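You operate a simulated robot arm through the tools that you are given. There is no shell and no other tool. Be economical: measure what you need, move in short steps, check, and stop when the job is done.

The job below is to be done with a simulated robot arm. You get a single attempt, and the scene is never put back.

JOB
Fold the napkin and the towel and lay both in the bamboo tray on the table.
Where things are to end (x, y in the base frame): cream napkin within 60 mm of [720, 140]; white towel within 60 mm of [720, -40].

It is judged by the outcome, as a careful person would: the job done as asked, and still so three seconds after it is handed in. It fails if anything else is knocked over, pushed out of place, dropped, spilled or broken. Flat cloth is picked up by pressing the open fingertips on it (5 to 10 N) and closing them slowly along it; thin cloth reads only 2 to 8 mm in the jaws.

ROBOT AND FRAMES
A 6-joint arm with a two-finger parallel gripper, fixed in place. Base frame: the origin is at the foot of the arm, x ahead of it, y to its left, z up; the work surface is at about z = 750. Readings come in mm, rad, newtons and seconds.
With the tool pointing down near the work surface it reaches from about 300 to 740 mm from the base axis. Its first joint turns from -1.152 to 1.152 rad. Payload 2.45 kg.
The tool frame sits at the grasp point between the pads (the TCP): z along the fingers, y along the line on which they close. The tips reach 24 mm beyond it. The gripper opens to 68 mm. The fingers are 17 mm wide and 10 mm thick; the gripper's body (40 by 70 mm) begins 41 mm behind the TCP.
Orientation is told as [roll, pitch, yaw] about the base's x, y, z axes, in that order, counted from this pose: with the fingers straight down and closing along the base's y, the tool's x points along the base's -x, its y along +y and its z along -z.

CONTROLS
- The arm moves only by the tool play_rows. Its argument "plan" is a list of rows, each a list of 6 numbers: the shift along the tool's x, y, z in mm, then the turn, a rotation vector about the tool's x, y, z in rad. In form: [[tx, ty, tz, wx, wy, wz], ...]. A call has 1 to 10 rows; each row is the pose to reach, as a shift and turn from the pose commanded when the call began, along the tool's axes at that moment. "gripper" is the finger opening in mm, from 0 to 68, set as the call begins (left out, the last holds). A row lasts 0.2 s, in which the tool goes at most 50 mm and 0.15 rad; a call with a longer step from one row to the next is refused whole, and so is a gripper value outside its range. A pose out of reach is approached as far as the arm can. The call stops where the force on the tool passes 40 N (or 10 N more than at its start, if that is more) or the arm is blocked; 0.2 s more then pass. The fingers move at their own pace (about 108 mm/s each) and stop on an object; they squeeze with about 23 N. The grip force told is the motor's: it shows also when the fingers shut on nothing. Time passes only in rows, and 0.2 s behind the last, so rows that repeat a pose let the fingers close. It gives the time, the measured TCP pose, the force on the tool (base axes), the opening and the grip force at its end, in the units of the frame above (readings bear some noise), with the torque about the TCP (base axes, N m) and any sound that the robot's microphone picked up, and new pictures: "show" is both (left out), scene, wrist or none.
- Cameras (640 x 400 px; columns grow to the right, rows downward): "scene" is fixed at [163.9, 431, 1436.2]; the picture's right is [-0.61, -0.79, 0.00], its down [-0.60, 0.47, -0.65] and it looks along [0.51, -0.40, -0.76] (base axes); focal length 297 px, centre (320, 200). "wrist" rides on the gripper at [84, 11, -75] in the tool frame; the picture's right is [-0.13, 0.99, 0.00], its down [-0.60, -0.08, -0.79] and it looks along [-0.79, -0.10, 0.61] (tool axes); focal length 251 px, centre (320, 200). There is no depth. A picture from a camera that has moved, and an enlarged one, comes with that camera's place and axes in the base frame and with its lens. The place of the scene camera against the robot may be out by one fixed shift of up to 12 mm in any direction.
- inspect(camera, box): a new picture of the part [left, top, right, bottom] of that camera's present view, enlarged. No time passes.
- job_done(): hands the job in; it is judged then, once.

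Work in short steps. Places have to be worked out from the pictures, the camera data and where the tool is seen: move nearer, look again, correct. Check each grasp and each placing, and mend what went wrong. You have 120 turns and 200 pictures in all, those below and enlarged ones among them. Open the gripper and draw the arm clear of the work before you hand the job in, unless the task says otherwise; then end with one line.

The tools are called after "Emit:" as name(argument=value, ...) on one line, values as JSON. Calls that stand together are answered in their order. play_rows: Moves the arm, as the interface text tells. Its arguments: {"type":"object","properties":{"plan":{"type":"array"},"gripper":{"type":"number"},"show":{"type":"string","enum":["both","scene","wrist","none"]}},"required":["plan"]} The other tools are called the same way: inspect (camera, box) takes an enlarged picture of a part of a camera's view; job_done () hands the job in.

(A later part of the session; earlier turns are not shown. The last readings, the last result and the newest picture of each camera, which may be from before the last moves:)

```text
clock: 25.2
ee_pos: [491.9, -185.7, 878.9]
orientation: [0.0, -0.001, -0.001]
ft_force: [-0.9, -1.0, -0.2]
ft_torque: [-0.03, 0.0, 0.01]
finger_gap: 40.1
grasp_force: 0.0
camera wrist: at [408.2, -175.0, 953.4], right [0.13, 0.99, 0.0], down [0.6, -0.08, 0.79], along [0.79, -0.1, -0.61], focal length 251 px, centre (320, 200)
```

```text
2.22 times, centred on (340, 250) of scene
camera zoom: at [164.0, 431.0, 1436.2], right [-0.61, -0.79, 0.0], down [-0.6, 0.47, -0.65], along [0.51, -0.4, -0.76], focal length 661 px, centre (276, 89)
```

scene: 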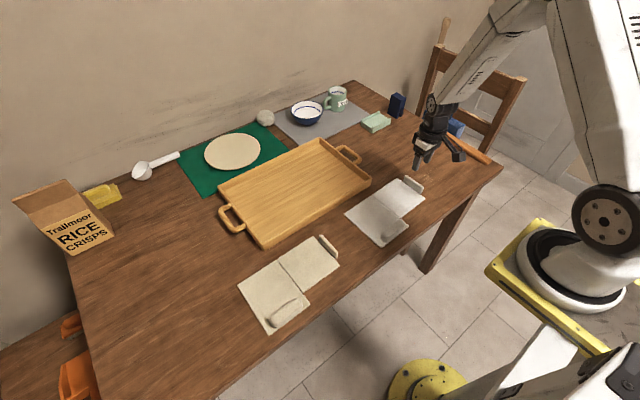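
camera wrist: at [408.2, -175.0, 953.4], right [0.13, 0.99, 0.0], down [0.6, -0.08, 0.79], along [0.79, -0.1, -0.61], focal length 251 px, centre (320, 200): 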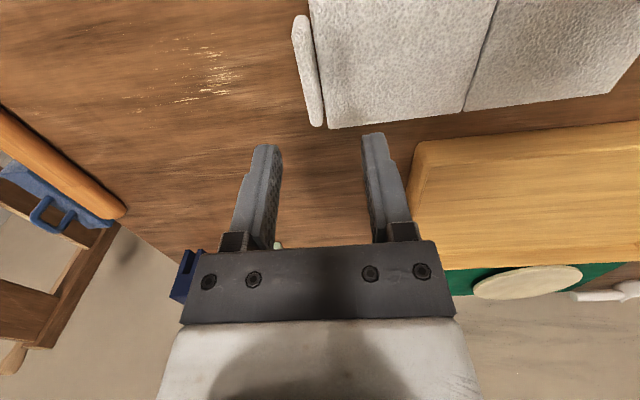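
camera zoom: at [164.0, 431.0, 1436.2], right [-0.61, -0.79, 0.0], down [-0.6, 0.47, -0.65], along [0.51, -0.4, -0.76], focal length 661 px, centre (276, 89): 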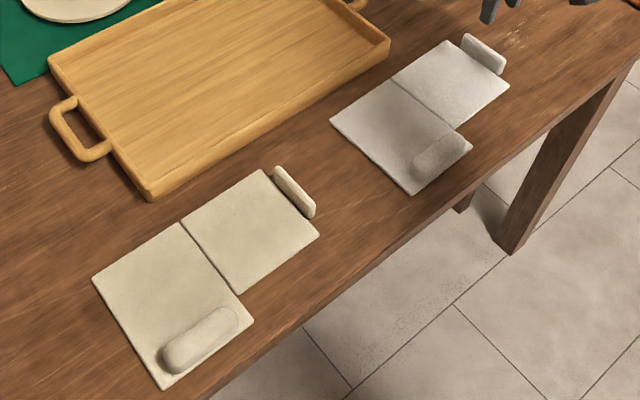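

Both cloths lie neatly. The towel tab is at about (498,-193). I'll lower and grip it.

Emit:
play_rows(plan=[[-5, -7.5, 30, 0, 0, 0], [-5, -7.5, 65, 0, 0, 0], [-5, -7.5, 84, 0, 0, 0], [-5, -7.5, 93, 0, 0, 0], [-5, -7.5, 94, 0, 0, 0]], gripper=38, show="wrist")

Emit:
play_rows(plan=[[0, 0, 0, 0, 0, 0], [0, 0, 0, 0, 0, 0], [0, 0, 0, 0, 0, 0]], gripper=0, show="wrist")

```text
clock: 26.4
ee_pos: [496.6, -192.8, 783.1]
orientation: [0.0, -0.001, -0.002]
ft_force: [-0.7, -0.6, -1.1]
ft_torque: [0.02, 0.01, 0.0]
finger_gap: 38.0
grasp_force: 0.0
camera wrist: at [413.6, -181.9, 859.2], right [0.13, 0.99, 0.0], down [0.6, -0.08, 0.79], along [0.79, -0.1, -0.61], focal length 251 px, centre (320, 200)
```

wrist: 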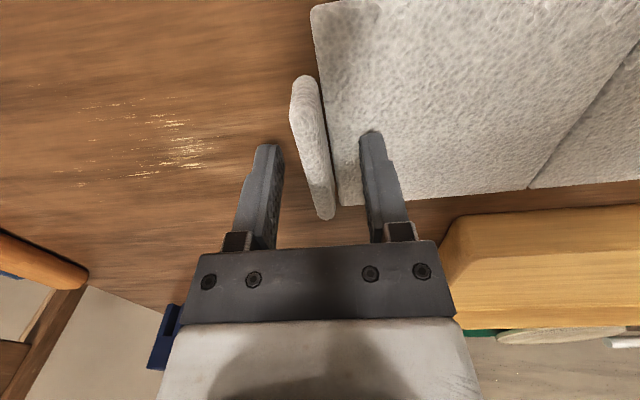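

```text
clock: 27.2
ee_pos: [497.4, -192.6, 784.8]
orientation: [0.0, -0.002, 0.001]
ft_force: [-1.7, -0.2, -1.1]
ft_torque: [0.0, 0.06, 0.15]
finger_gap: 10.3
grasp_force: 22.9
camera wrist: at [413.5, -182.0, 859.3], right [0.13, 0.99, 0.0], down [0.6, -0.08, 0.79], along [0.79, -0.1, -0.61], focal length 251 px, centre (320, 200)
```

wrist: 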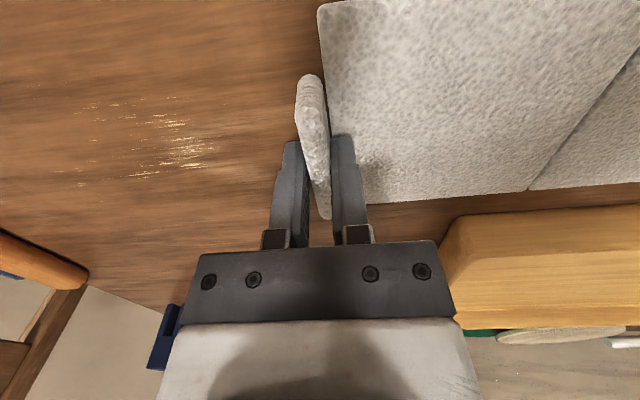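

Gripped at 10 mm. I'll fold along the arc, first 0.75 rad.

Emit:
play_rows(plan=[[0, 2.7, -9.6, 0.075, 0, 0], [0, 6.0, -18.9, 0.15, 0, 0], [0, 10.1, -27.9, 0.225, 0, 0], [0, 14.7, -36.6, 0.3, 0, 0], [0, 20.0, -45.0, 0.375, 0, 0], [0, 25.9, -52.9, 0.45, 0, 0], [0, 32.4, -60.3, 0.525, 0, 0], [0, 39.5, -67.3, 0.6, 0, 0], [0, 47.0, -73.7, 0.675, 0, 0], [0, 55.2, -79.6, 0.75, 0, 0]], show="scene")

```text
clock: 29.4
ee_pos: [496.9, -136.8, 862.9]
orientation: [-0.752, -0.002, 0.001]
ft_force: [-0.1, 0.0, 0.4]
ft_torque: [-0.01, -0.01, 0.0]
finger_gap: 10.1
grasp_force: 22.5
```

scene: 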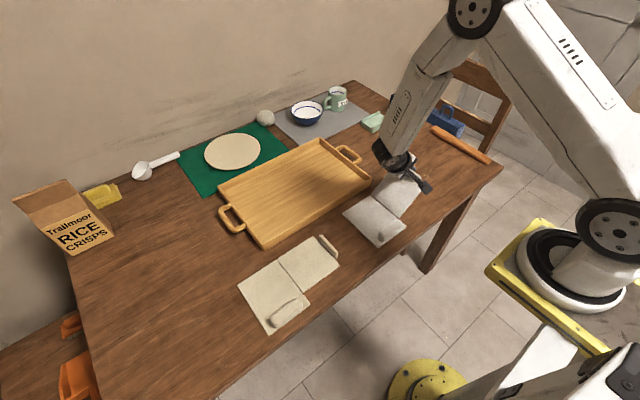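

Force is near zero. I'll continue to 1.5 rad.

Emit:
play_rows(plan=[[0, 2.7, -9.6, 0.075, 0, 0], [0, 6.0, -18.9, 0.15, 0, 0], [0, 10.1, -27.9, 0.225, 0, 0], [0, 14.7, -36.6, 0.3, 0, 0], [0, 20.0, -45.0, 0.375, 0, 0], [0, 25.9, -52.9, 0.45, 0, 0], [0, 32.4, -60.3, 0.525, 0, 0], [0, 39.5, -67.3, 0.6, 0, 0], [0, 47.0, -73.7, 0.675, 0, 0], [0, 55.2, -79.6, 0.75, 0, 0]])

```text
clock: 31.6
ee_pos: [496.7, -41.8, 883.7]
orientation: [-1.504, -0.004, 0.0]
ft_force: [-2.0, -1.5, 20.5]
ft_torque: [-0.53, 0.08, -0.03]
finger_gap: 10.3
grasp_force: 22.2
camera wrist: at [412.9, 32.6, 878.7], right [0.13, 0.07, -0.99], down [0.6, 0.79, 0.13], along [0.79, -0.61, 0.06], focal length 251 px, centre (320, 200)
```

scene: 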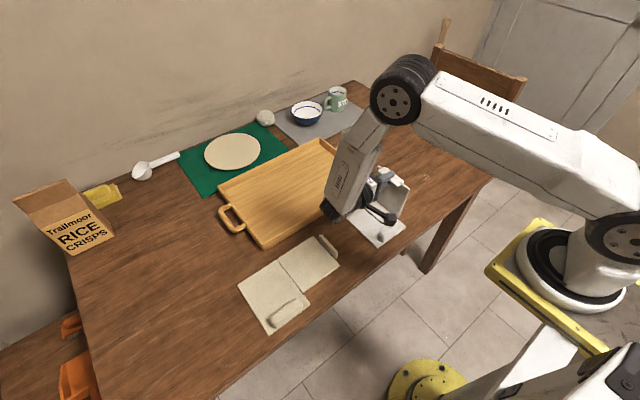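
wrist: 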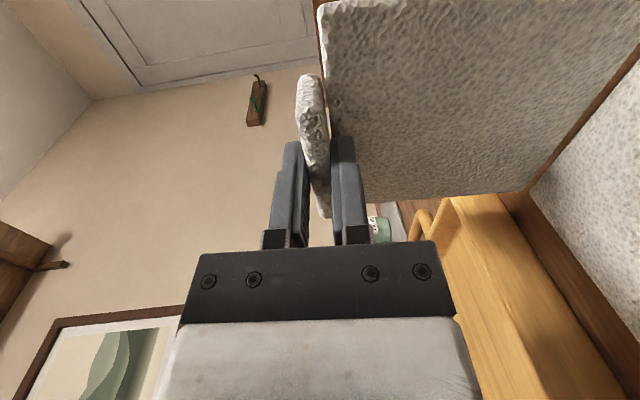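

It reached 86° with a 20 N downward push, so the radius is slightly short. I'll let it out 6 mm and continue to about 103°.

Emit:
play_rows(plan=[[0, -3.1, -11, 0.075, 0, 0], [0, 0.2, -20.3, 0.15, 0, 0], [0, 4.3, -29.3, 0.225, 0, 0], [0, 8.9, -38, 0.3, 0, 0]])

Emit:
inspect(camera="scene", box=[310, 130, 450, 270])

```text
clock: 32.6
ee_pos: [497.7, -4.0, 877.4]
orientation: [-1.801, -0.003, -0.001]
ft_force: [0.0, 0.3, -0.4]
ft_torque: [0.03, 0.01, 0.02]
finger_gap: 10.1
grasp_force: 22.8
camera wrist: at [412.8, 65.6, 850.1], right [0.13, -0.23, -0.97], down [0.6, 0.79, -0.1], along [0.79, -0.57, 0.24], focal length 251 px, centre (320, 200)
```

scene: 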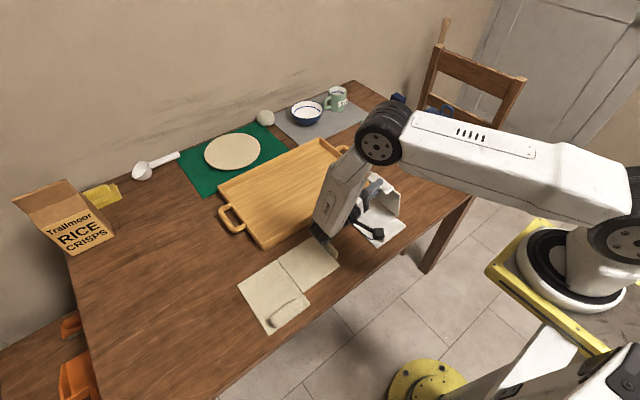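
wrist: 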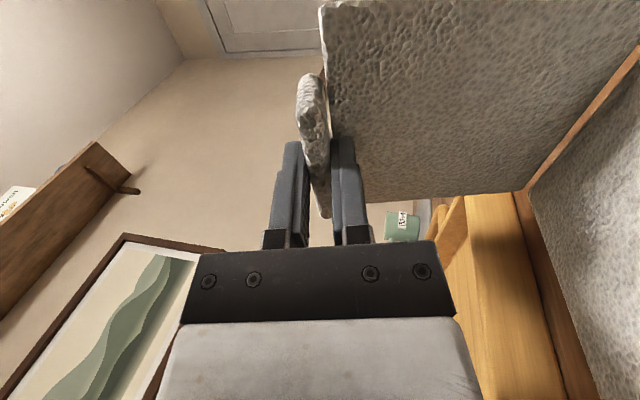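

```text
2.86 times, centred on (380, 200) of scene
camera zoom: at [163.9, 431.0, 1436.2], right [-0.61, -0.79, 0.0], down [-0.6, 0.47, -0.65], along [0.51, -0.4, -0.76], focal length 849 px, centre (149, 200)
```

zoom: 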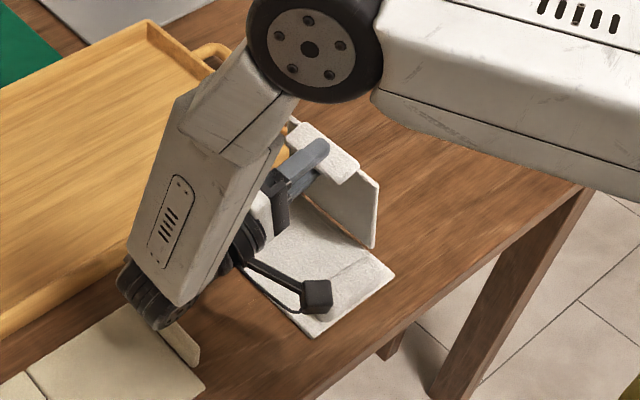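

The flap now leans about 11° past vertical, inward. I'll release it and check that it stays leaning on the fingers.

Emit:
play_rows(plan=[[0, 0, 0, 0, 0, 0], [0, 0, 0, 0, 0, 0]], gripper=30)

Emit:
inspect(camera="scene", box=[310, 130, 450, 270])

```text
clock: 33.2
ee_pos: [495.6, -3.8, 878.0]
orientation: [-1.803, -0.002, -0.001]
ft_force: [0.5, 0.4, -0.5]
ft_torque: [-0.01, -0.02, 0.0]
finger_gap: 30.0
grasp_force: 0.0
camera wrist: at [412.8, 65.5, 850.2], right [0.13, -0.23, -0.97], down [0.6, 0.79, -0.1], along [0.79, -0.57, 0.24], focal length 251 px, centre (320, 200)
```

scene: 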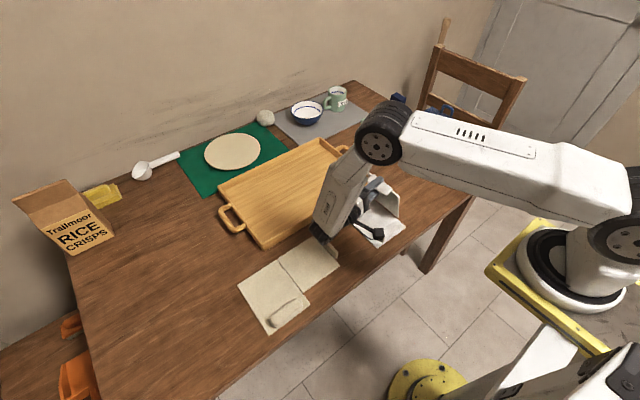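
wrist: 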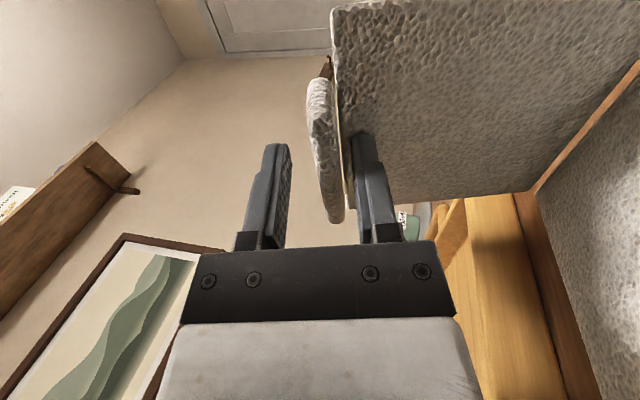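

```text
2.86 times, centred on (380, 200) of scene
camera zoom: at [163.9, 431.0, 1436.2], right [-0.61, -0.79, 0.0], down [-0.6, 0.47, -0.65], along [0.51, -0.4, -0.76], focal length 849 px, centre (149, 200)
```

zoom: 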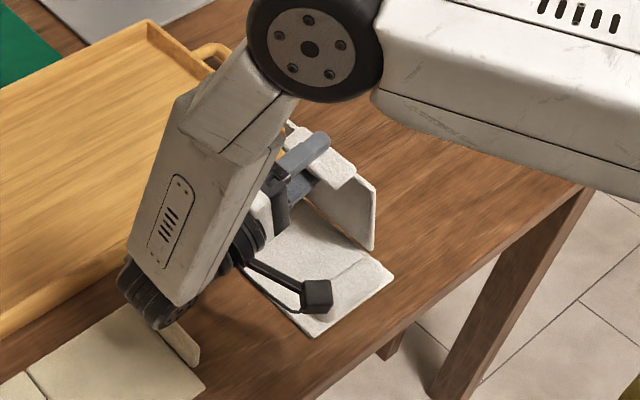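

It stays leaning inward on the lower finger. I'll pull back along +y so the flap drops over.

Emit:
play_rows(plan=[[0, -2.3, -9.7, 0, 0, 0], [0, -4.6, -19.5, 0, 0, 0], [0, -6.9, -29.2, 0, 0, 0], [0, -9.1, -39, 0, 0, 0], [0, -11.4, -48.7, 0, 0, 0]])

Emit:
inspect(camera="scene", box=[290, 130, 430, 270])

```text
clock: 34.4
ee_pos: [496.9, 45.4, 877.8]
orientation: [-1.802, -0.002, 0.001]
ft_force: [0.0, 0.6, -0.1]
ft_torque: [0.06, -0.03, 0.02]
finger_gap: 30.5
grasp_force: 0.6
camera wrist: at [413.1, 115.9, 849.8], right [0.13, -0.23, -0.97], down [0.6, 0.79, -0.1], along [0.79, -0.57, 0.24], focal length 251 px, centre (320, 200)
```

scene: 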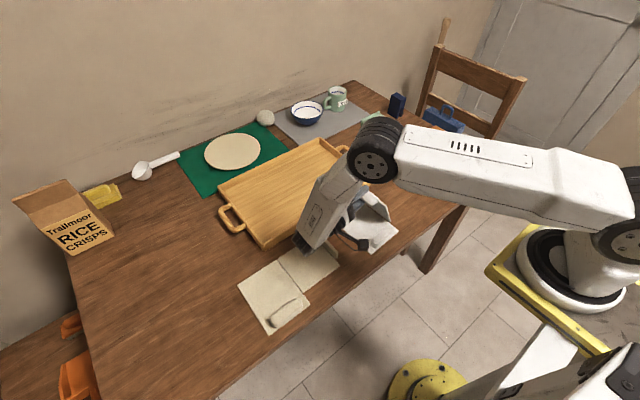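
wrist: 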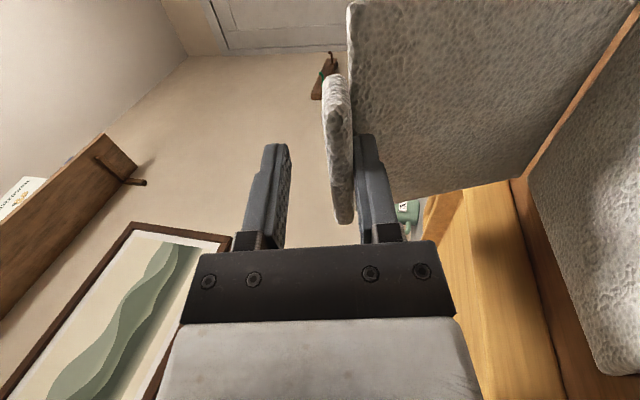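

```text
2.86 times, centred on (360, 200) of scene
camera zoom: at [164.0, 431.0, 1436.2], right [-0.61, -0.79, 0.0], down [-0.6, 0.47, -0.65], along [0.51, -0.4, -0.76], focal length 849 px, centre (206, 200)
```

zoom: 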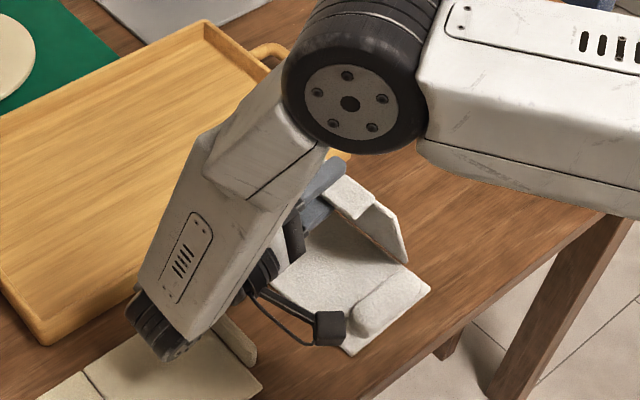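

The towel mostly slid along with the fingers. I'll use a quick jerk back to slip the finger out from under the tab.

Emit:
play_rows(plan=[[0, -10.5, -48, 0, 0, 0], [0, -10.5, -48, 0, 0, 0]])

Emit:
inspect(camera="scene", box=[270, 150, 430, 310])

```text
clock: 35.0
ee_pos: [496.1, 94.7, 876.7]
orientation: [-1.801, 0.0, -0.001]
ft_force: [0.1, -0.4, 0.2]
ft_torque: [0.01, 0.01, -0.04]
finger_gap: 30.2
grasp_force: 0.0
camera wrist: at [412.3, 165.2, 848.6], right [0.13, -0.23, -0.97], down [0.6, 0.79, -0.1], along [0.79, -0.57, 0.24], focal length 251 px, centre (320, 200)
```

scene: 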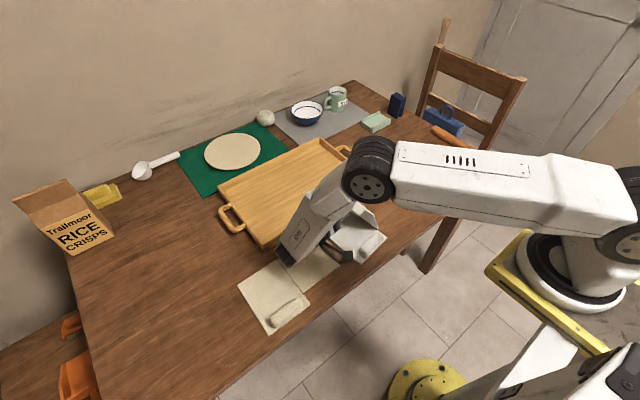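
wrist: 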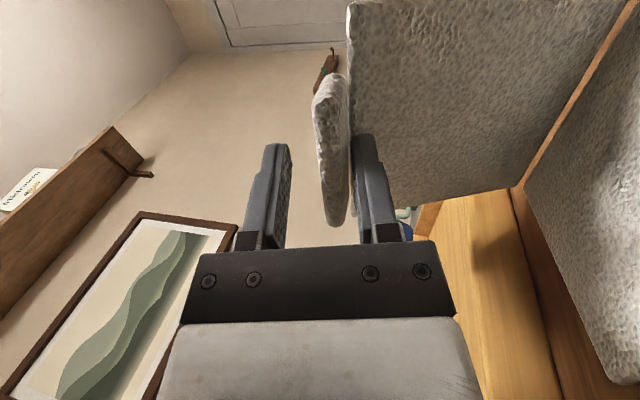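

```text
2.50 times, centred on (350, 230) of scene
camera zoom: at [163.9, 431.1, 1436.2], right [-0.61, -0.79, 0.0], down [-0.6, 0.47, -0.65], along [0.51, -0.4, -0.76], focal length 743 px, centre (245, 125)
```

zoom: 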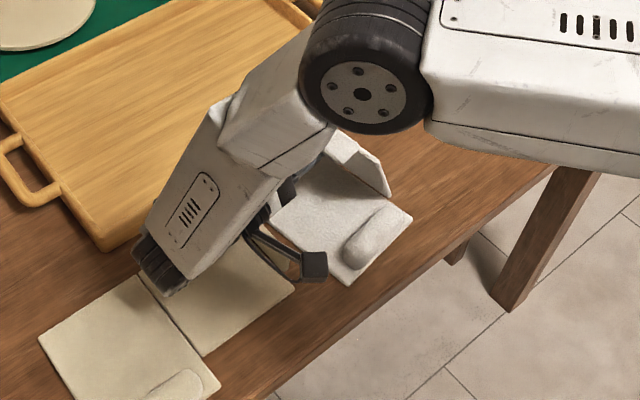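

It's still riding on the lower finger. I'll open fully, which drops the lower finger, to see how the flap moves.

Emit:
play_rows(plan=[[0, 0, 0, 0, 0, 0], [0, 0, 0, 0, 0, 0], [0, 0, 0, 0, 0, 0]], gripper=68)

Emit:
inspect(camera="scene", box=[270, 150, 430, 310])

```text
clock: 35.8
ee_pos: [495.1, 95.1, 875.1]
orientation: [-1.801, -0.001, -0.001]
ft_force: [0.2, 1.1, 0.2]
ft_torque: [-0.02, -0.04, -0.02]
finger_gap: 67.9
grasp_force: 0.1
camera wrist: at [412.4, 164.8, 848.6], right [0.13, -0.23, -0.97], down [0.6, 0.79, -0.1], along [0.79, -0.57, 0.24], focal length 251 px, centre (320, 200)
```

scene: 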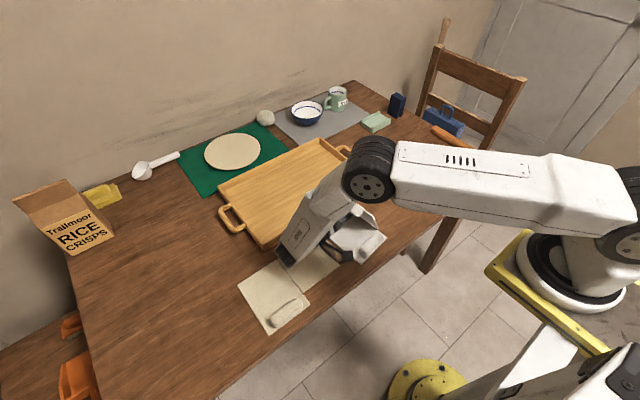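
wrist: 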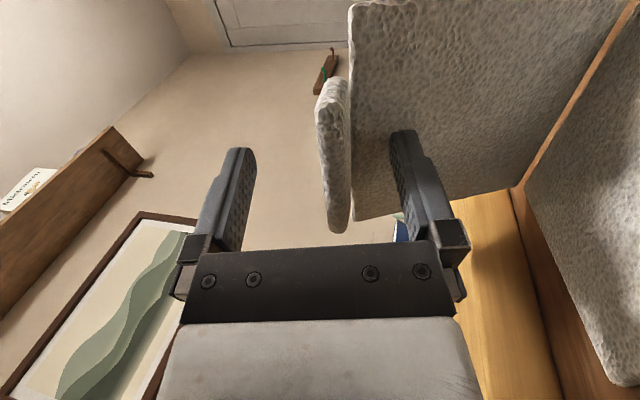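

```text
2.50 times, centred on (350, 230) of scene
camera zoom: at [163.9, 431.0, 1436.2], right [-0.61, -0.79, 0.0], down [-0.6, 0.47, -0.65], along [0.51, -0.4, -0.76], focal length 743 px, centre (245, 125)
```

zoom: 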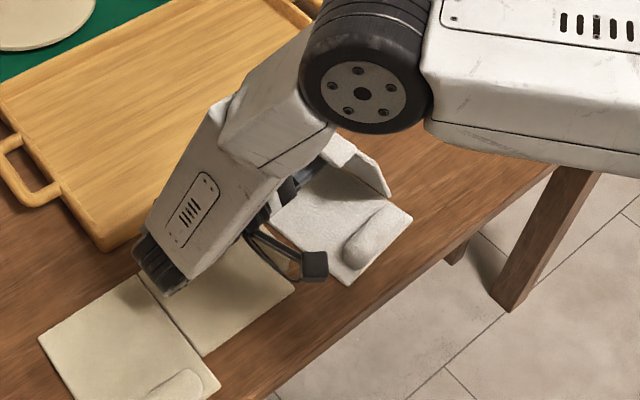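

The flap leans at about 120° on the lower fingertip. I'll slip the fingers out sideways toward -x so it can drop.

Emit:
play_rows(plan=[[48, -2, -8, 0, 0, 0], [96, -2, -8, 0, 0, 0]])

Emit:
inspect(camera="scene", box=[270, 150, 430, 310])

```text
clock: 36.4
ee_pos: [399.5, 102.9, 878.2]
orientation: [-1.802, -0.003, 0.001]
ft_force: [-0.4, -0.2, -0.7]
ft_torque: [-0.02, -0.01, 0.02]
finger_gap: 68.2
grasp_force: 0.0
camera wrist: at [316.3, 172.9, 849.7], right [0.13, -0.23, -0.97], down [0.6, 0.79, -0.1], along [0.79, -0.57, 0.24], focal length 251 px, centre (320, 200)
```

scene: 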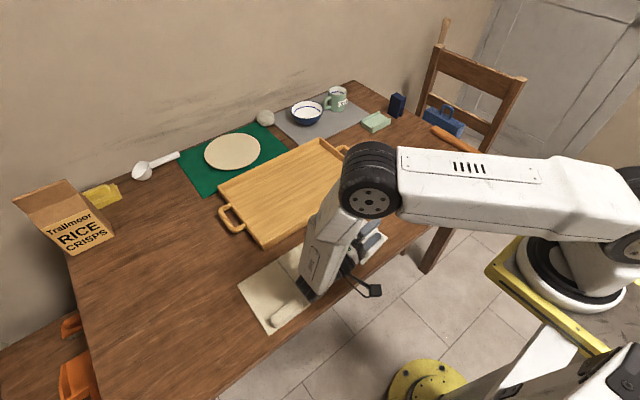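
wrist: 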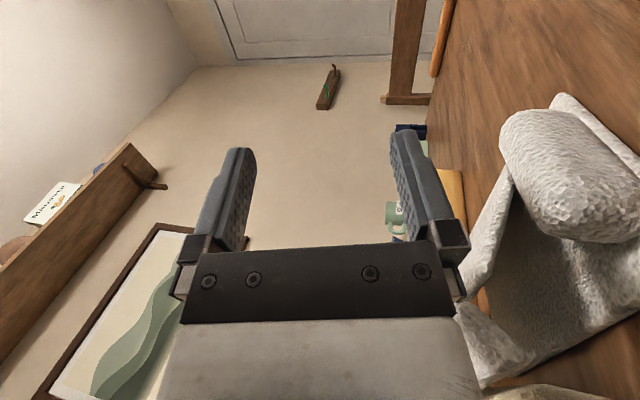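

```text
2.50 times, centred on (350, 230) of scene
camera zoom: at [164.0, 431.0, 1436.2], right [-0.61, -0.79, 0.0], down [-0.6, 0.47, -0.65], along [0.51, -0.4, -0.76], focal length 743 px, centre (245, 125)
```

zoom: 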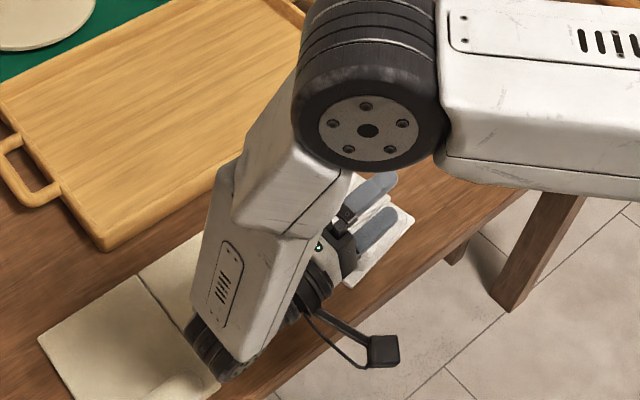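

The fingers are clear and the flap is dropping over. I'll rise and level the tool to get a view.

Emit:
play_rows(plan=[[0, -45, 10, 0, 0, 0], [0, -90, 20, -0.15, 0, 0], [0, -130, 30, -0.3, 0, 0], [0, -150, 30, -0.45, 0, 0], [0, -150, 30, -0.6, 0, 0], [0, -150, 30, -0.75, 0, 0], [0, -150, 30, -0.9, 0, 0], [0, -150, 30, -1.05, 0, 0], [0, -150, 30, -1.2, 0, 0], [0, -150, 30, -1.35, 0, 0]])

Emit:
inspect(camera="scene", box=[220, 150, 440, 330])

```text
clock: 38.6
ee_pos: [400.5, 108.5, 1029.5]
orientation: [-0.45, -0.001, -0.001]
ft_force: [-0.2, -0.6, 0.6]
ft_torque: [0.01, 0.01, -0.04]
finger_gap: 68.1
grasp_force: 0.1
camera wrist: at [316.2, 150.2, 1093.0], right [0.13, 0.89, -0.43], down [0.6, 0.27, 0.75], along [0.79, -0.36, -0.5], focal length 251 px, centre (320, 200)
```

scene: 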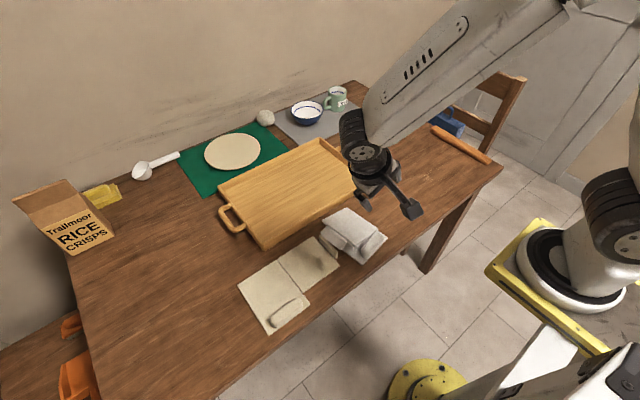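
wrist: 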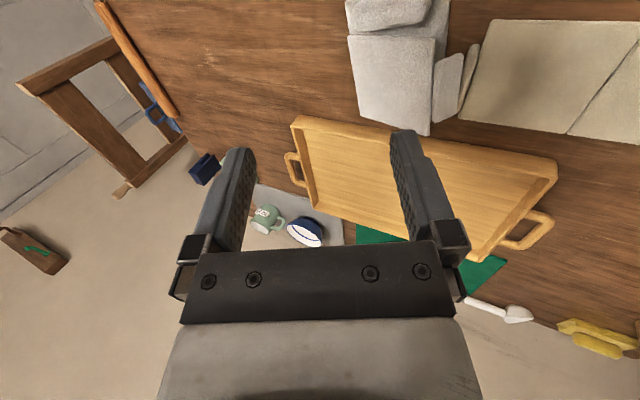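

```text
2.22 times, centred on (330, 240) of scene
camera zoom: at [163.9, 431.0, 1436.2], right [-0.61, -0.79, 0.0], down [-0.6, 0.47, -0.65], along [0.51, -0.4, -0.76], focal length 661 px, centre (298, 111)
```

zoom: 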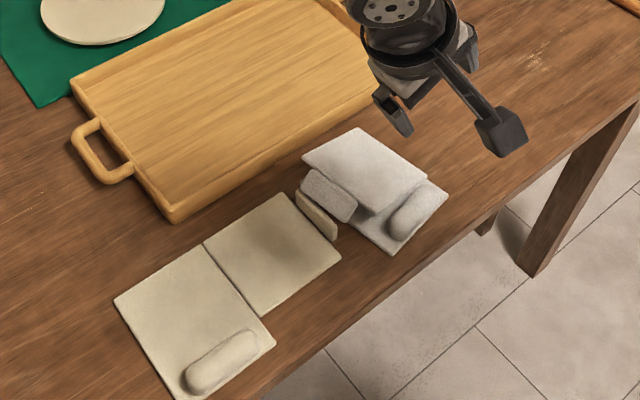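

The towel flap has folded over. Next I'll pick the towel up by the lump near its front edge, which needs the fingers closing along x. I'll level the tool first, then yaw 90°.

Emit:
play_rows(plan=[[0, 0, 0, -0.15, 0, 0], [0, 0, 0, -0.3, 0, 0], [0, 0, 0, -0.45, 0, 0]], show="none")

Emit:
play_rows(plan=[[0, -3, 10, 0, 0, 0.15], [-2, -6, 20, 0, 0, 0.3], [-4, -9, 30, 0, 0, 0.45], [-6, -12, 40, 0, 0, 0.6], [-8, -15, 50, 0, 0, 0.75], [-10, -18, 60, 0, 0, 0.9], [-12, -21, 70, 0, 0, 1.05], [-14, -24, 80, 0, 0, 1.2], [-14, -27, 90, 0, 0, 1.35], [-14, -30, 100, 0, 0, 1.5]])

```text
clock: 39.4
ee_pos: [400.2, 108.0, 1029.9]
orientation: [0.003, -0.003, -0.002]
ft_force: [-1.0, -0.6, -0.6]
ft_torque: [0.03, 0.01, 0.0]
finger_gap: 67.9
grasp_force: 0.0
```

```text
clock: 41.6
ee_pos: [415.1, 78.9, 929.9]
orientation: [0.002, -0.003, -1.504]
ft_force: [0.0, -0.3, 0.7]
ft_torque: [0.0, 0.0, 0.04]
finger_gap: 68.1
grasp_force: 0.1
camera wrist: at [420.2, 162.5, 1004.7], right [1.0, -0.06, 0.0], down [-0.04, -0.61, 0.79], along [-0.05, -0.79, -0.61], focal length 251 px, centre (320, 200)
```

scene: 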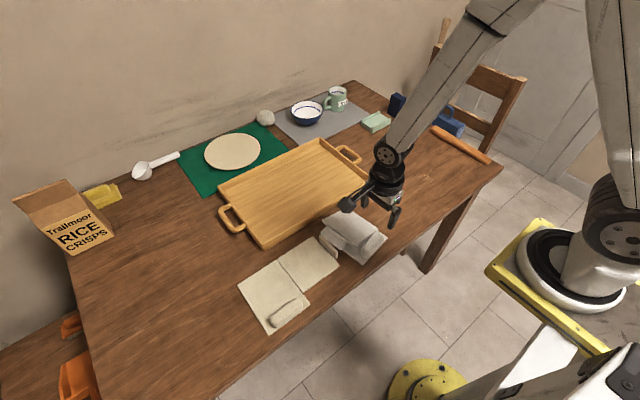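
wrist: 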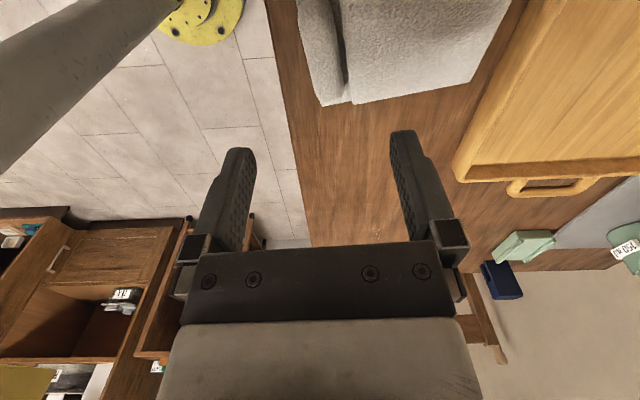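

Emit:
inspect(camera="wrist", box=[260, 0, 540, 150])

Emit:
inspect(camera="scene", box=[300, 190, 400, 280])

```text
2.29 times, centred on (400, 75) of wrist
camera zoom: at [420.2, 162.5, 1004.7], right [1.0, -0.06, 0.0], down [-0.04, -0.61, 0.79], along [-0.05, -0.79, -0.61], focal length 575 px, centre (137, 486)
```

zoom: 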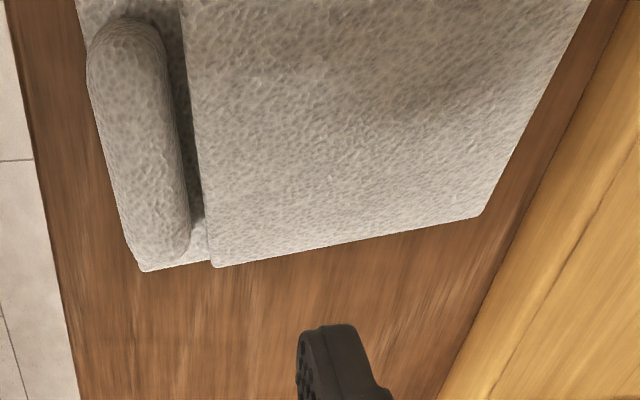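

```text
4.44 times, centred on (350, 235) of scene
camera zoom: at [163.9, 431.0, 1436.2], right [-0.61, -0.79, 0.0], down [-0.6, 0.47, -0.65], along [0.51, -0.4, -0.76], focal length 1321 px, centre (187, 44)
```

zoom: 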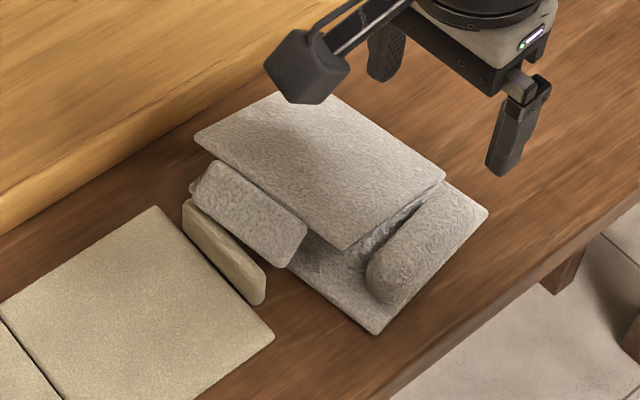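

The towel is folded, with its tab standing on the table at the side. The lump runs from about (422,46) to (413,107). I'll come down over it near y≈66, matching its yaw, and look from close.

Emit:
play_rows(plan=[[-6, 1.5, 35, 0, 0, -0.04], [-12, 3.2, 70, 0, 0, -0.08], [-12, 3.2, 95, 0, 0, -0.08], [-12, 3.2, 95, 0, 0, -0.08]], gripper=46, show="wrist")

Emit:
inspect(camera="scene", box=[320, 190, 420, 270])

```text
clock: 42.6
ee_pos: [420.2, 65.4, 834.7]
orientation: [0.003, -0.002, -1.421]
ft_force: [0.9, -0.3, -1.0]
ft_torque: [0.01, -0.01, -0.01]
finger_gap: 46.2
grasp_force: 0.2
camera wrist: at [417.6, 150.3, 910.2], right [1.0, 0.02, 0.0], down [0.01, -0.61, 0.79], along [0.02, -0.79, -0.61], focal length 251 px, centre (320, 200)
```

wrist: 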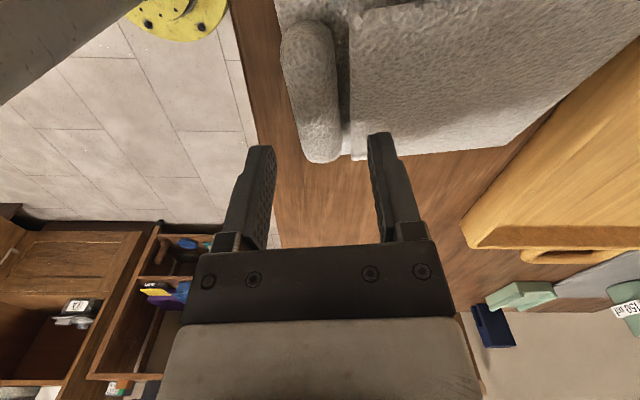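

```text
5.00 times, centred on (370, 230) of scene
camera zoom: at [163.9, 431.0, 1436.2], right [-0.61, -0.79, 0.0], down [-0.6, 0.47, -0.65], along [0.51, -0.4, -0.76], focal length 1486 px, centre (70, 50)
```

zoom: 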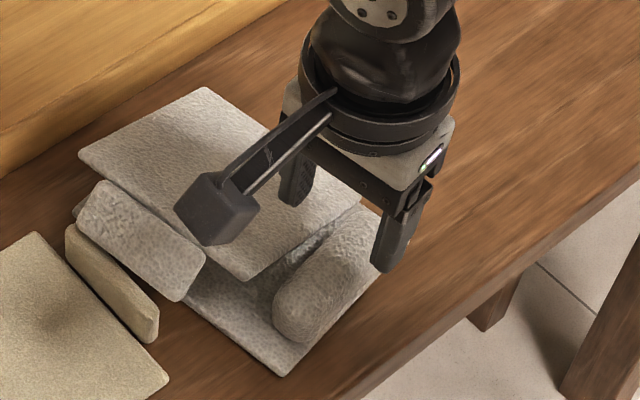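

The lump's centre is about (418,70). I'll descend slowly and watch the force for contact.

Emit:
play_rows(plan=[[0, -2, 15, 0, 0, 0], [0, -2, 28, 0, 0, 0], [0, -2, 34, 0, 0, 0], [0, -2, 38, 0, 0, 0], [0, -2, 42, 0, 0, 0]], show="wrist")

Emit:
inspect(camera="scene", box=[320, 190, 420, 270])

```text
clock: 43.8
ee_pos: [417.3, 65.7, 794.5]
orientation: [0.004, 0.0, -1.42]
ft_force: [-0.3, 0.1, 0.8]
ft_torque: [-0.03, -0.02, 0.0]
finger_gap: 46.0
grasp_force: 0.1
camera wrist: at [415.4, 150.1, 868.4], right [1.0, 0.02, 0.0], down [0.01, -0.61, 0.79], along [0.02, -0.79, -0.61], focal length 251 px, centre (320, 200)
```

wrist: 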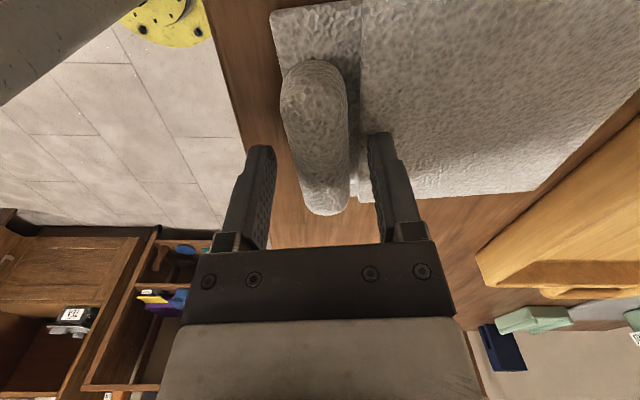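

```text
5.00 times, centred on (370, 230) of scene
camera zoom: at [163.9, 431.0, 1436.2], right [-0.61, -0.79, 0.0], down [-0.6, 0.47, -0.65], along [0.51, -0.4, -0.76], focal length 1486 px, centre (70, 50)
```

zoom: 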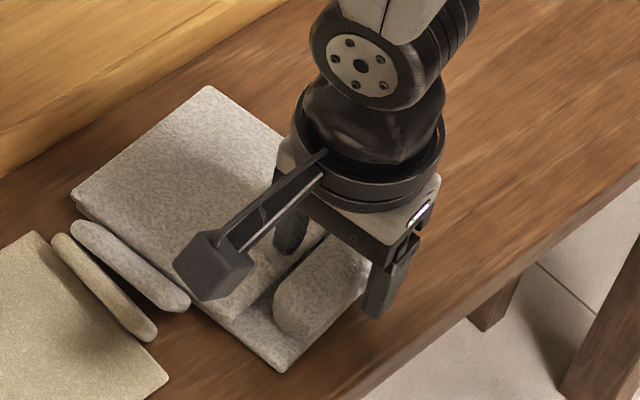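

The flap has settled flat by itself. I'll go 8 mm lower and close on the lump.

Emit:
play_rows(plan=[[0, 0, 4, 0, 0, 0], [0, 0, 8, 0, 0, 0], [0, 0, 8, 0, 0, 0]], show="none")

Emit:
play_rows(plan=[[0, 0, 0, 0, 0, 0], [0, 0, 0, 0, 0, 0], [0, 0, 0, 0, 0, 0]], gripper=0, show="wrist")

Emit:
inspect(camera="scene", box=[320, 190, 420, 270])

```text
clock: 44.5
ee_pos: [418.4, 66.4, 787.0]
orientation: [0.008, 0.001, -1.422]
ft_force: [-4.7, -0.9, 23.7]
ft_torque: [0.17, -0.47, -0.03]
finger_gap: 42.6
grasp_force: 0.1
stopped in row 3: the force on the tool passed its limit (the readings are from after the stop); the commanded pose is now the measured one
```

```text
clock: 45.0
ee_pos: [419.1, 66.3, 789.1]
orientation: [0.01, 0.0, -1.427]
ft_force: [-3.5, -1.3, 17.0]
ft_torque: [0.04, 0.37, -0.12]
finger_gap: 27.4
grasp_force: 23.0
stopped in row 2: the force on the tool passed its limit (the readings are from after the stop); the commanded pose is now the measured one
camera wrist: at [417.7, 150.3, 864.6], right [1.0, 0.02, 0.01], down [0.0, -0.61, 0.79], along [0.02, -0.79, -0.61], focal length 251 px, centre (320, 200)
```

wrist: 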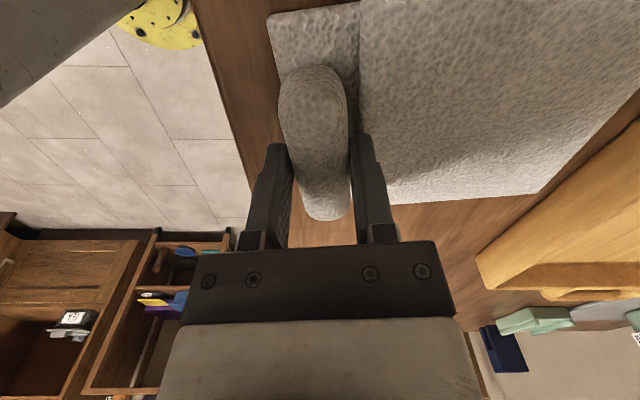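

```text
5.00 times, centred on (370, 230) of scene
camera zoom: at [163.6, 431.0, 1436.2], right [-0.61, -0.79, 0.0], down [-0.6, 0.47, -0.65], along [0.51, -0.4, -0.76], focal length 1486 px, centre (70, 50)
```

zoom: 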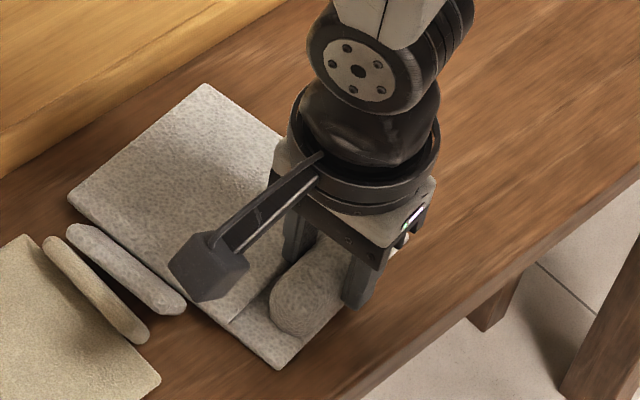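

Holding the lump at 27 mm. I'll lift gently and check.

Emit:
play_rows(plan=[[0, 0, -3, 0, 0, 0], [0, 0, -8, 0, 0, 0], [0, 0, -16, 0, 0, 0], [0, 0, -28, 0, 0, 0], [0, 0, -40, 0, 0, 0]])

Emit:
inspect(camera="scene", box=[300, 170, 420, 270])

```text
clock: 46.2
ee_pos: [418.6, 66.6, 828.1]
orientation: [0.008, -0.001, -1.424]
ft_force: [-0.9, 0.1, -1.8]
ft_torque: [-0.04, 0.06, -0.02]
finger_gap: 27.5
grasp_force: 22.6
camera wrist: at [417.4, 150.7, 904.1], right [1.0, 0.02, 0.01], down [0.0, -0.61, 0.79], along [0.02, -0.79, -0.61], focal length 251 px, centre (320, 200)
```

scene: 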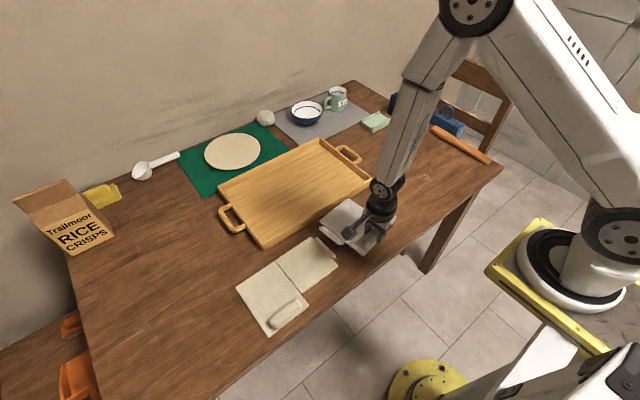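
wrist: 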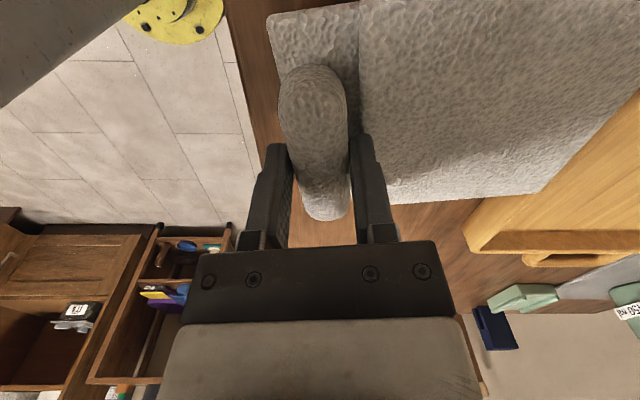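

```text
4.00 times, centred on (360, 220) of scene
camera zoom: at [164.0, 431.0, 1436.2], right [-0.61, -0.79, 0.0], down [-0.6, 0.47, -0.65], along [0.51, -0.4, -0.76], focal length 1189 px, centre (160, 120)
```

zoom: 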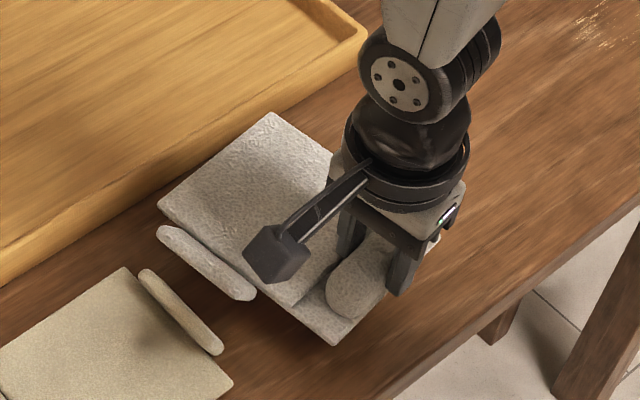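

The folded towel is lifted cleanly. I'll raise it and carry it over the tray to TCP (659,-26), squaring the yaw on the way.

Emit:
play_rows(plan=[[0, 0, -30, 0, 0, 0], [-4, 7, -60, 0, 0, 0.01], [-18, 32, -66, 0, 0, 0.03], [-36, 64, -66, 0, 0, 0.05], [-54, 96, -66, 0, 0, 0.07], [-72, 128, -66, 0, 0, 0.09], [-90, 160, -66, 0, 0, 0.11], [-108, 192, -66, 0, 0, 0.13], [-120, 214, -66, 0, 0, 0.147], [-126.7, 224.2, -66, 0, 0, 0.147]])

Emit:
inspect(camera="scene", box=[210, 110, 410, 270])

```text
clock: 48.4
ee_pos: [660.4, -26.3, 896.5]
orientation: [0.009, 0.002, -1.571]
ft_force: [0.0, -0.3, -1.8]
ft_torque: [-0.01, 0.09, 0.03]
finger_gap: 27.7
grasp_force: 22.8
camera wrist: at [670.1, 56.6, 972.3], right [0.99, -0.13, 0.01], down [-0.09, -0.61, 0.79], along [-0.1, -0.79, -0.61], focal length 251 px, centre (320, 200)
```

scene: 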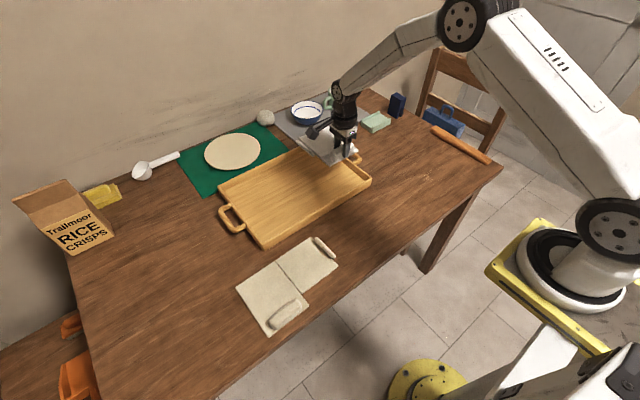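
wrist: 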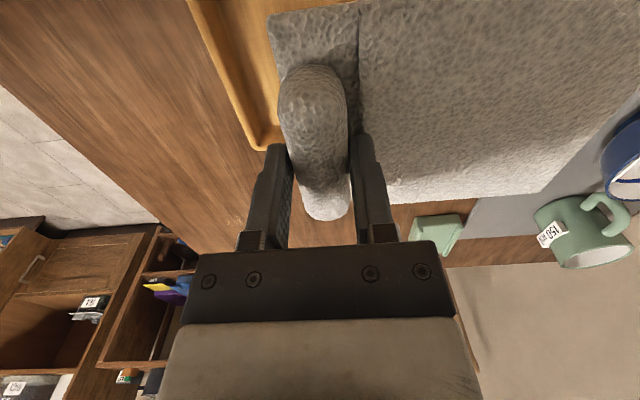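

```text
2.50 times, centred on (310, 190) of scene
camera zoom: at [164.0, 431.0, 1436.2], right [-0.61, -0.79, 0.0], down [-0.6, 0.47, -0.65], along [0.51, -0.4, -0.76], focal length 743 px, centre (345, 225)
```

zoom: 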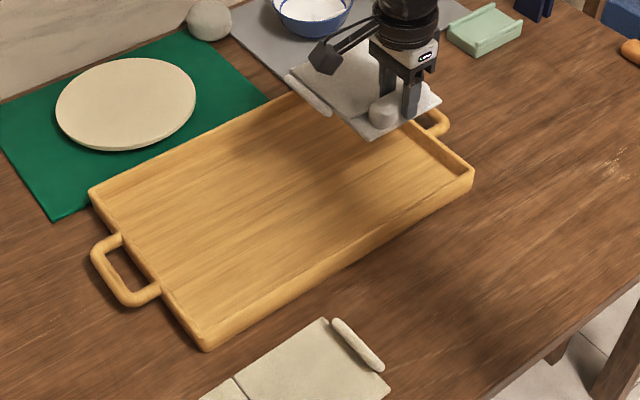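

The towel's right edge is at about y=-86, close to the right rim. I'll shift 10 mm left and 5 mm back, then lower slowly into the tray.

Emit:
play_rows(plan=[[10, -5, 10, 0, 0, 0], [10, -5, 35, 0, 0, 0], [10, -5, 60, 0, 0, 0], [10, -5, 75, 0, 0, 0], [10, -5, 82, 0, 0, 0], [10, -5, 88, 0, 0, 0], [10, -5, 93, 0, 0, 0]])

Emit:
inspect(camera="scene", box=[260, 110, 400, 220])

```text
clock: 50.0
ee_pos: [655.2, -16.1, 803.2]
orientation: [0.011, 0.002, -1.571]
ft_force: [-0.3, 0.5, -1.2]
ft_torque: [-0.02, 0.05, 0.03]
finger_gap: 27.8
grasp_force: 22.8
camera wrist: at [665.8, 67.3, 879.4], right [0.99, -0.13, 0.01], down [-0.09, -0.61, 0.79], along [-0.1, -0.79, -0.61], focal length 251 px, centre (320, 200)
```

scene: 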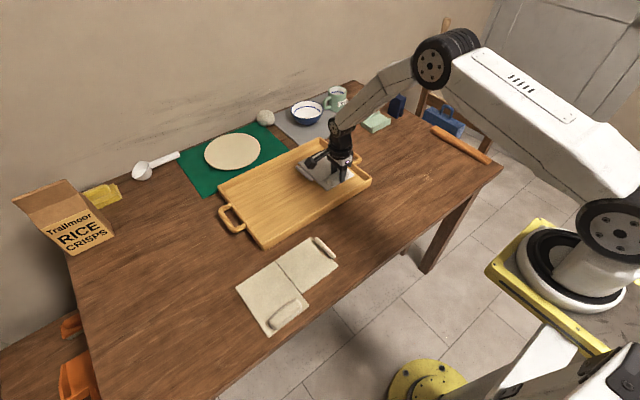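
wrist: 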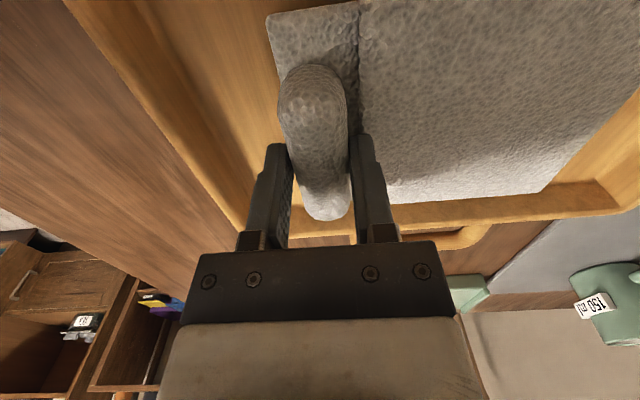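

```text
3.64 times, centred on (330, 165) of scene
camera zoom: at [164.0, 431.0, 1436.2], right [-0.61, -0.79, 0.0], down [-0.6, 0.47, -0.65], along [0.51, -0.4, -0.76], focal length 1081 px, centre (284, 327)
```

zoom: 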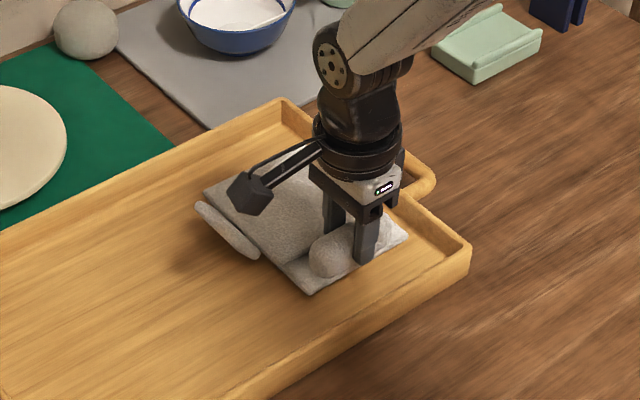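

It's inside the rims with no contact yet. I'll lower gently until it touches.

Emit:
play_rows(plan=[[0, 0, 3, 0, 0, 0], [0, 0, 6, 0, 0, 0], [0, 0, 9, 0, 0, 0], [0, 0, 12, 0, 0, 0]], show="none")

```text
clock: 51.0
ee_pos: [657.0, -16.5, 796.5]
orientation: [0.011, 0.003, -1.571]
ft_force: [-1.4, 0.1, 6.8]
ft_torque: [0.06, 0.26, -0.05]
finger_gap: 27.8
grasp_force: 22.9
stopped in row 4: the force on the tool passed its limit (the readings are from after the stop); the commanded pose is now the measured one
```

Contact at z≈796. I'll release and rise straight up.

Emit:
play_rows(plan=[[0, 0, 0, 0, 0, 0], [0, 0, 0, 0, 0, 0], [0, 0, -10, 0, 0, 0], [0, 0, -40, 0, 0, 0], [0, 0, -80, 0, 0, 0], [0, 0, -120, 0, 0, 0]], gripper=46)

Emit:
inspect(camera="scene", box=[230, 110, 430, 270])

```text
clock: 52.4
ee_pos: [655.1, -16.3, 916.0]
orientation: [0.008, 0.001, -1.573]
ft_force: [-0.4, -0.9, -0.3]
ft_torque: [0.0, 0.0, 0.02]
finger_gap: 45.9
grasp_force: 0.1
camera wrist: at [665.9, 66.3, 992.1], right [0.99, -0.13, 0.01], down [-0.09, -0.61, 0.79], along [-0.1, -0.79, -0.61], focal length 251 px, centre (320, 200)
```

scene: 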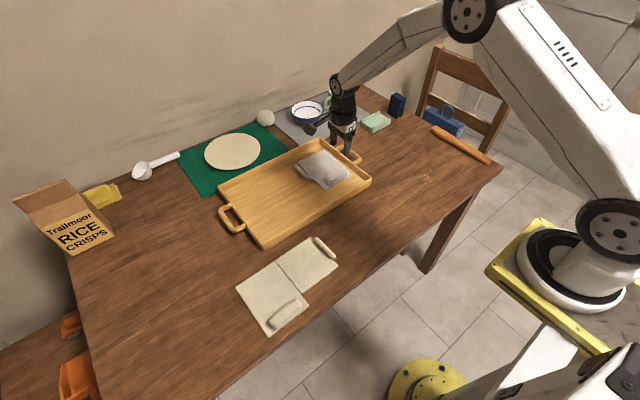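
wrist: 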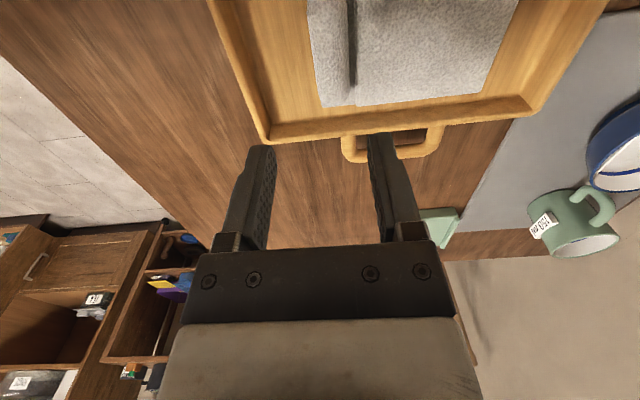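

```text
2.50 times, centred on (330, 190) of scene
camera zoom: at [163.9, 431.0, 1436.2], right [-0.61, -0.79, 0.0], down [-0.6, 0.47, -0.65], along [0.51, -0.4, -0.76], focal length 743 px, centre (295, 225)
```

zoom: 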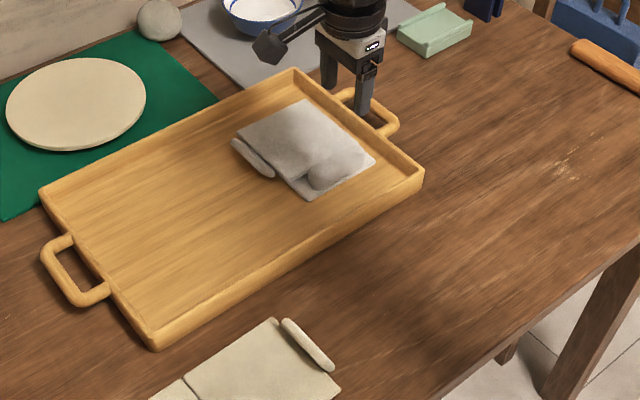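

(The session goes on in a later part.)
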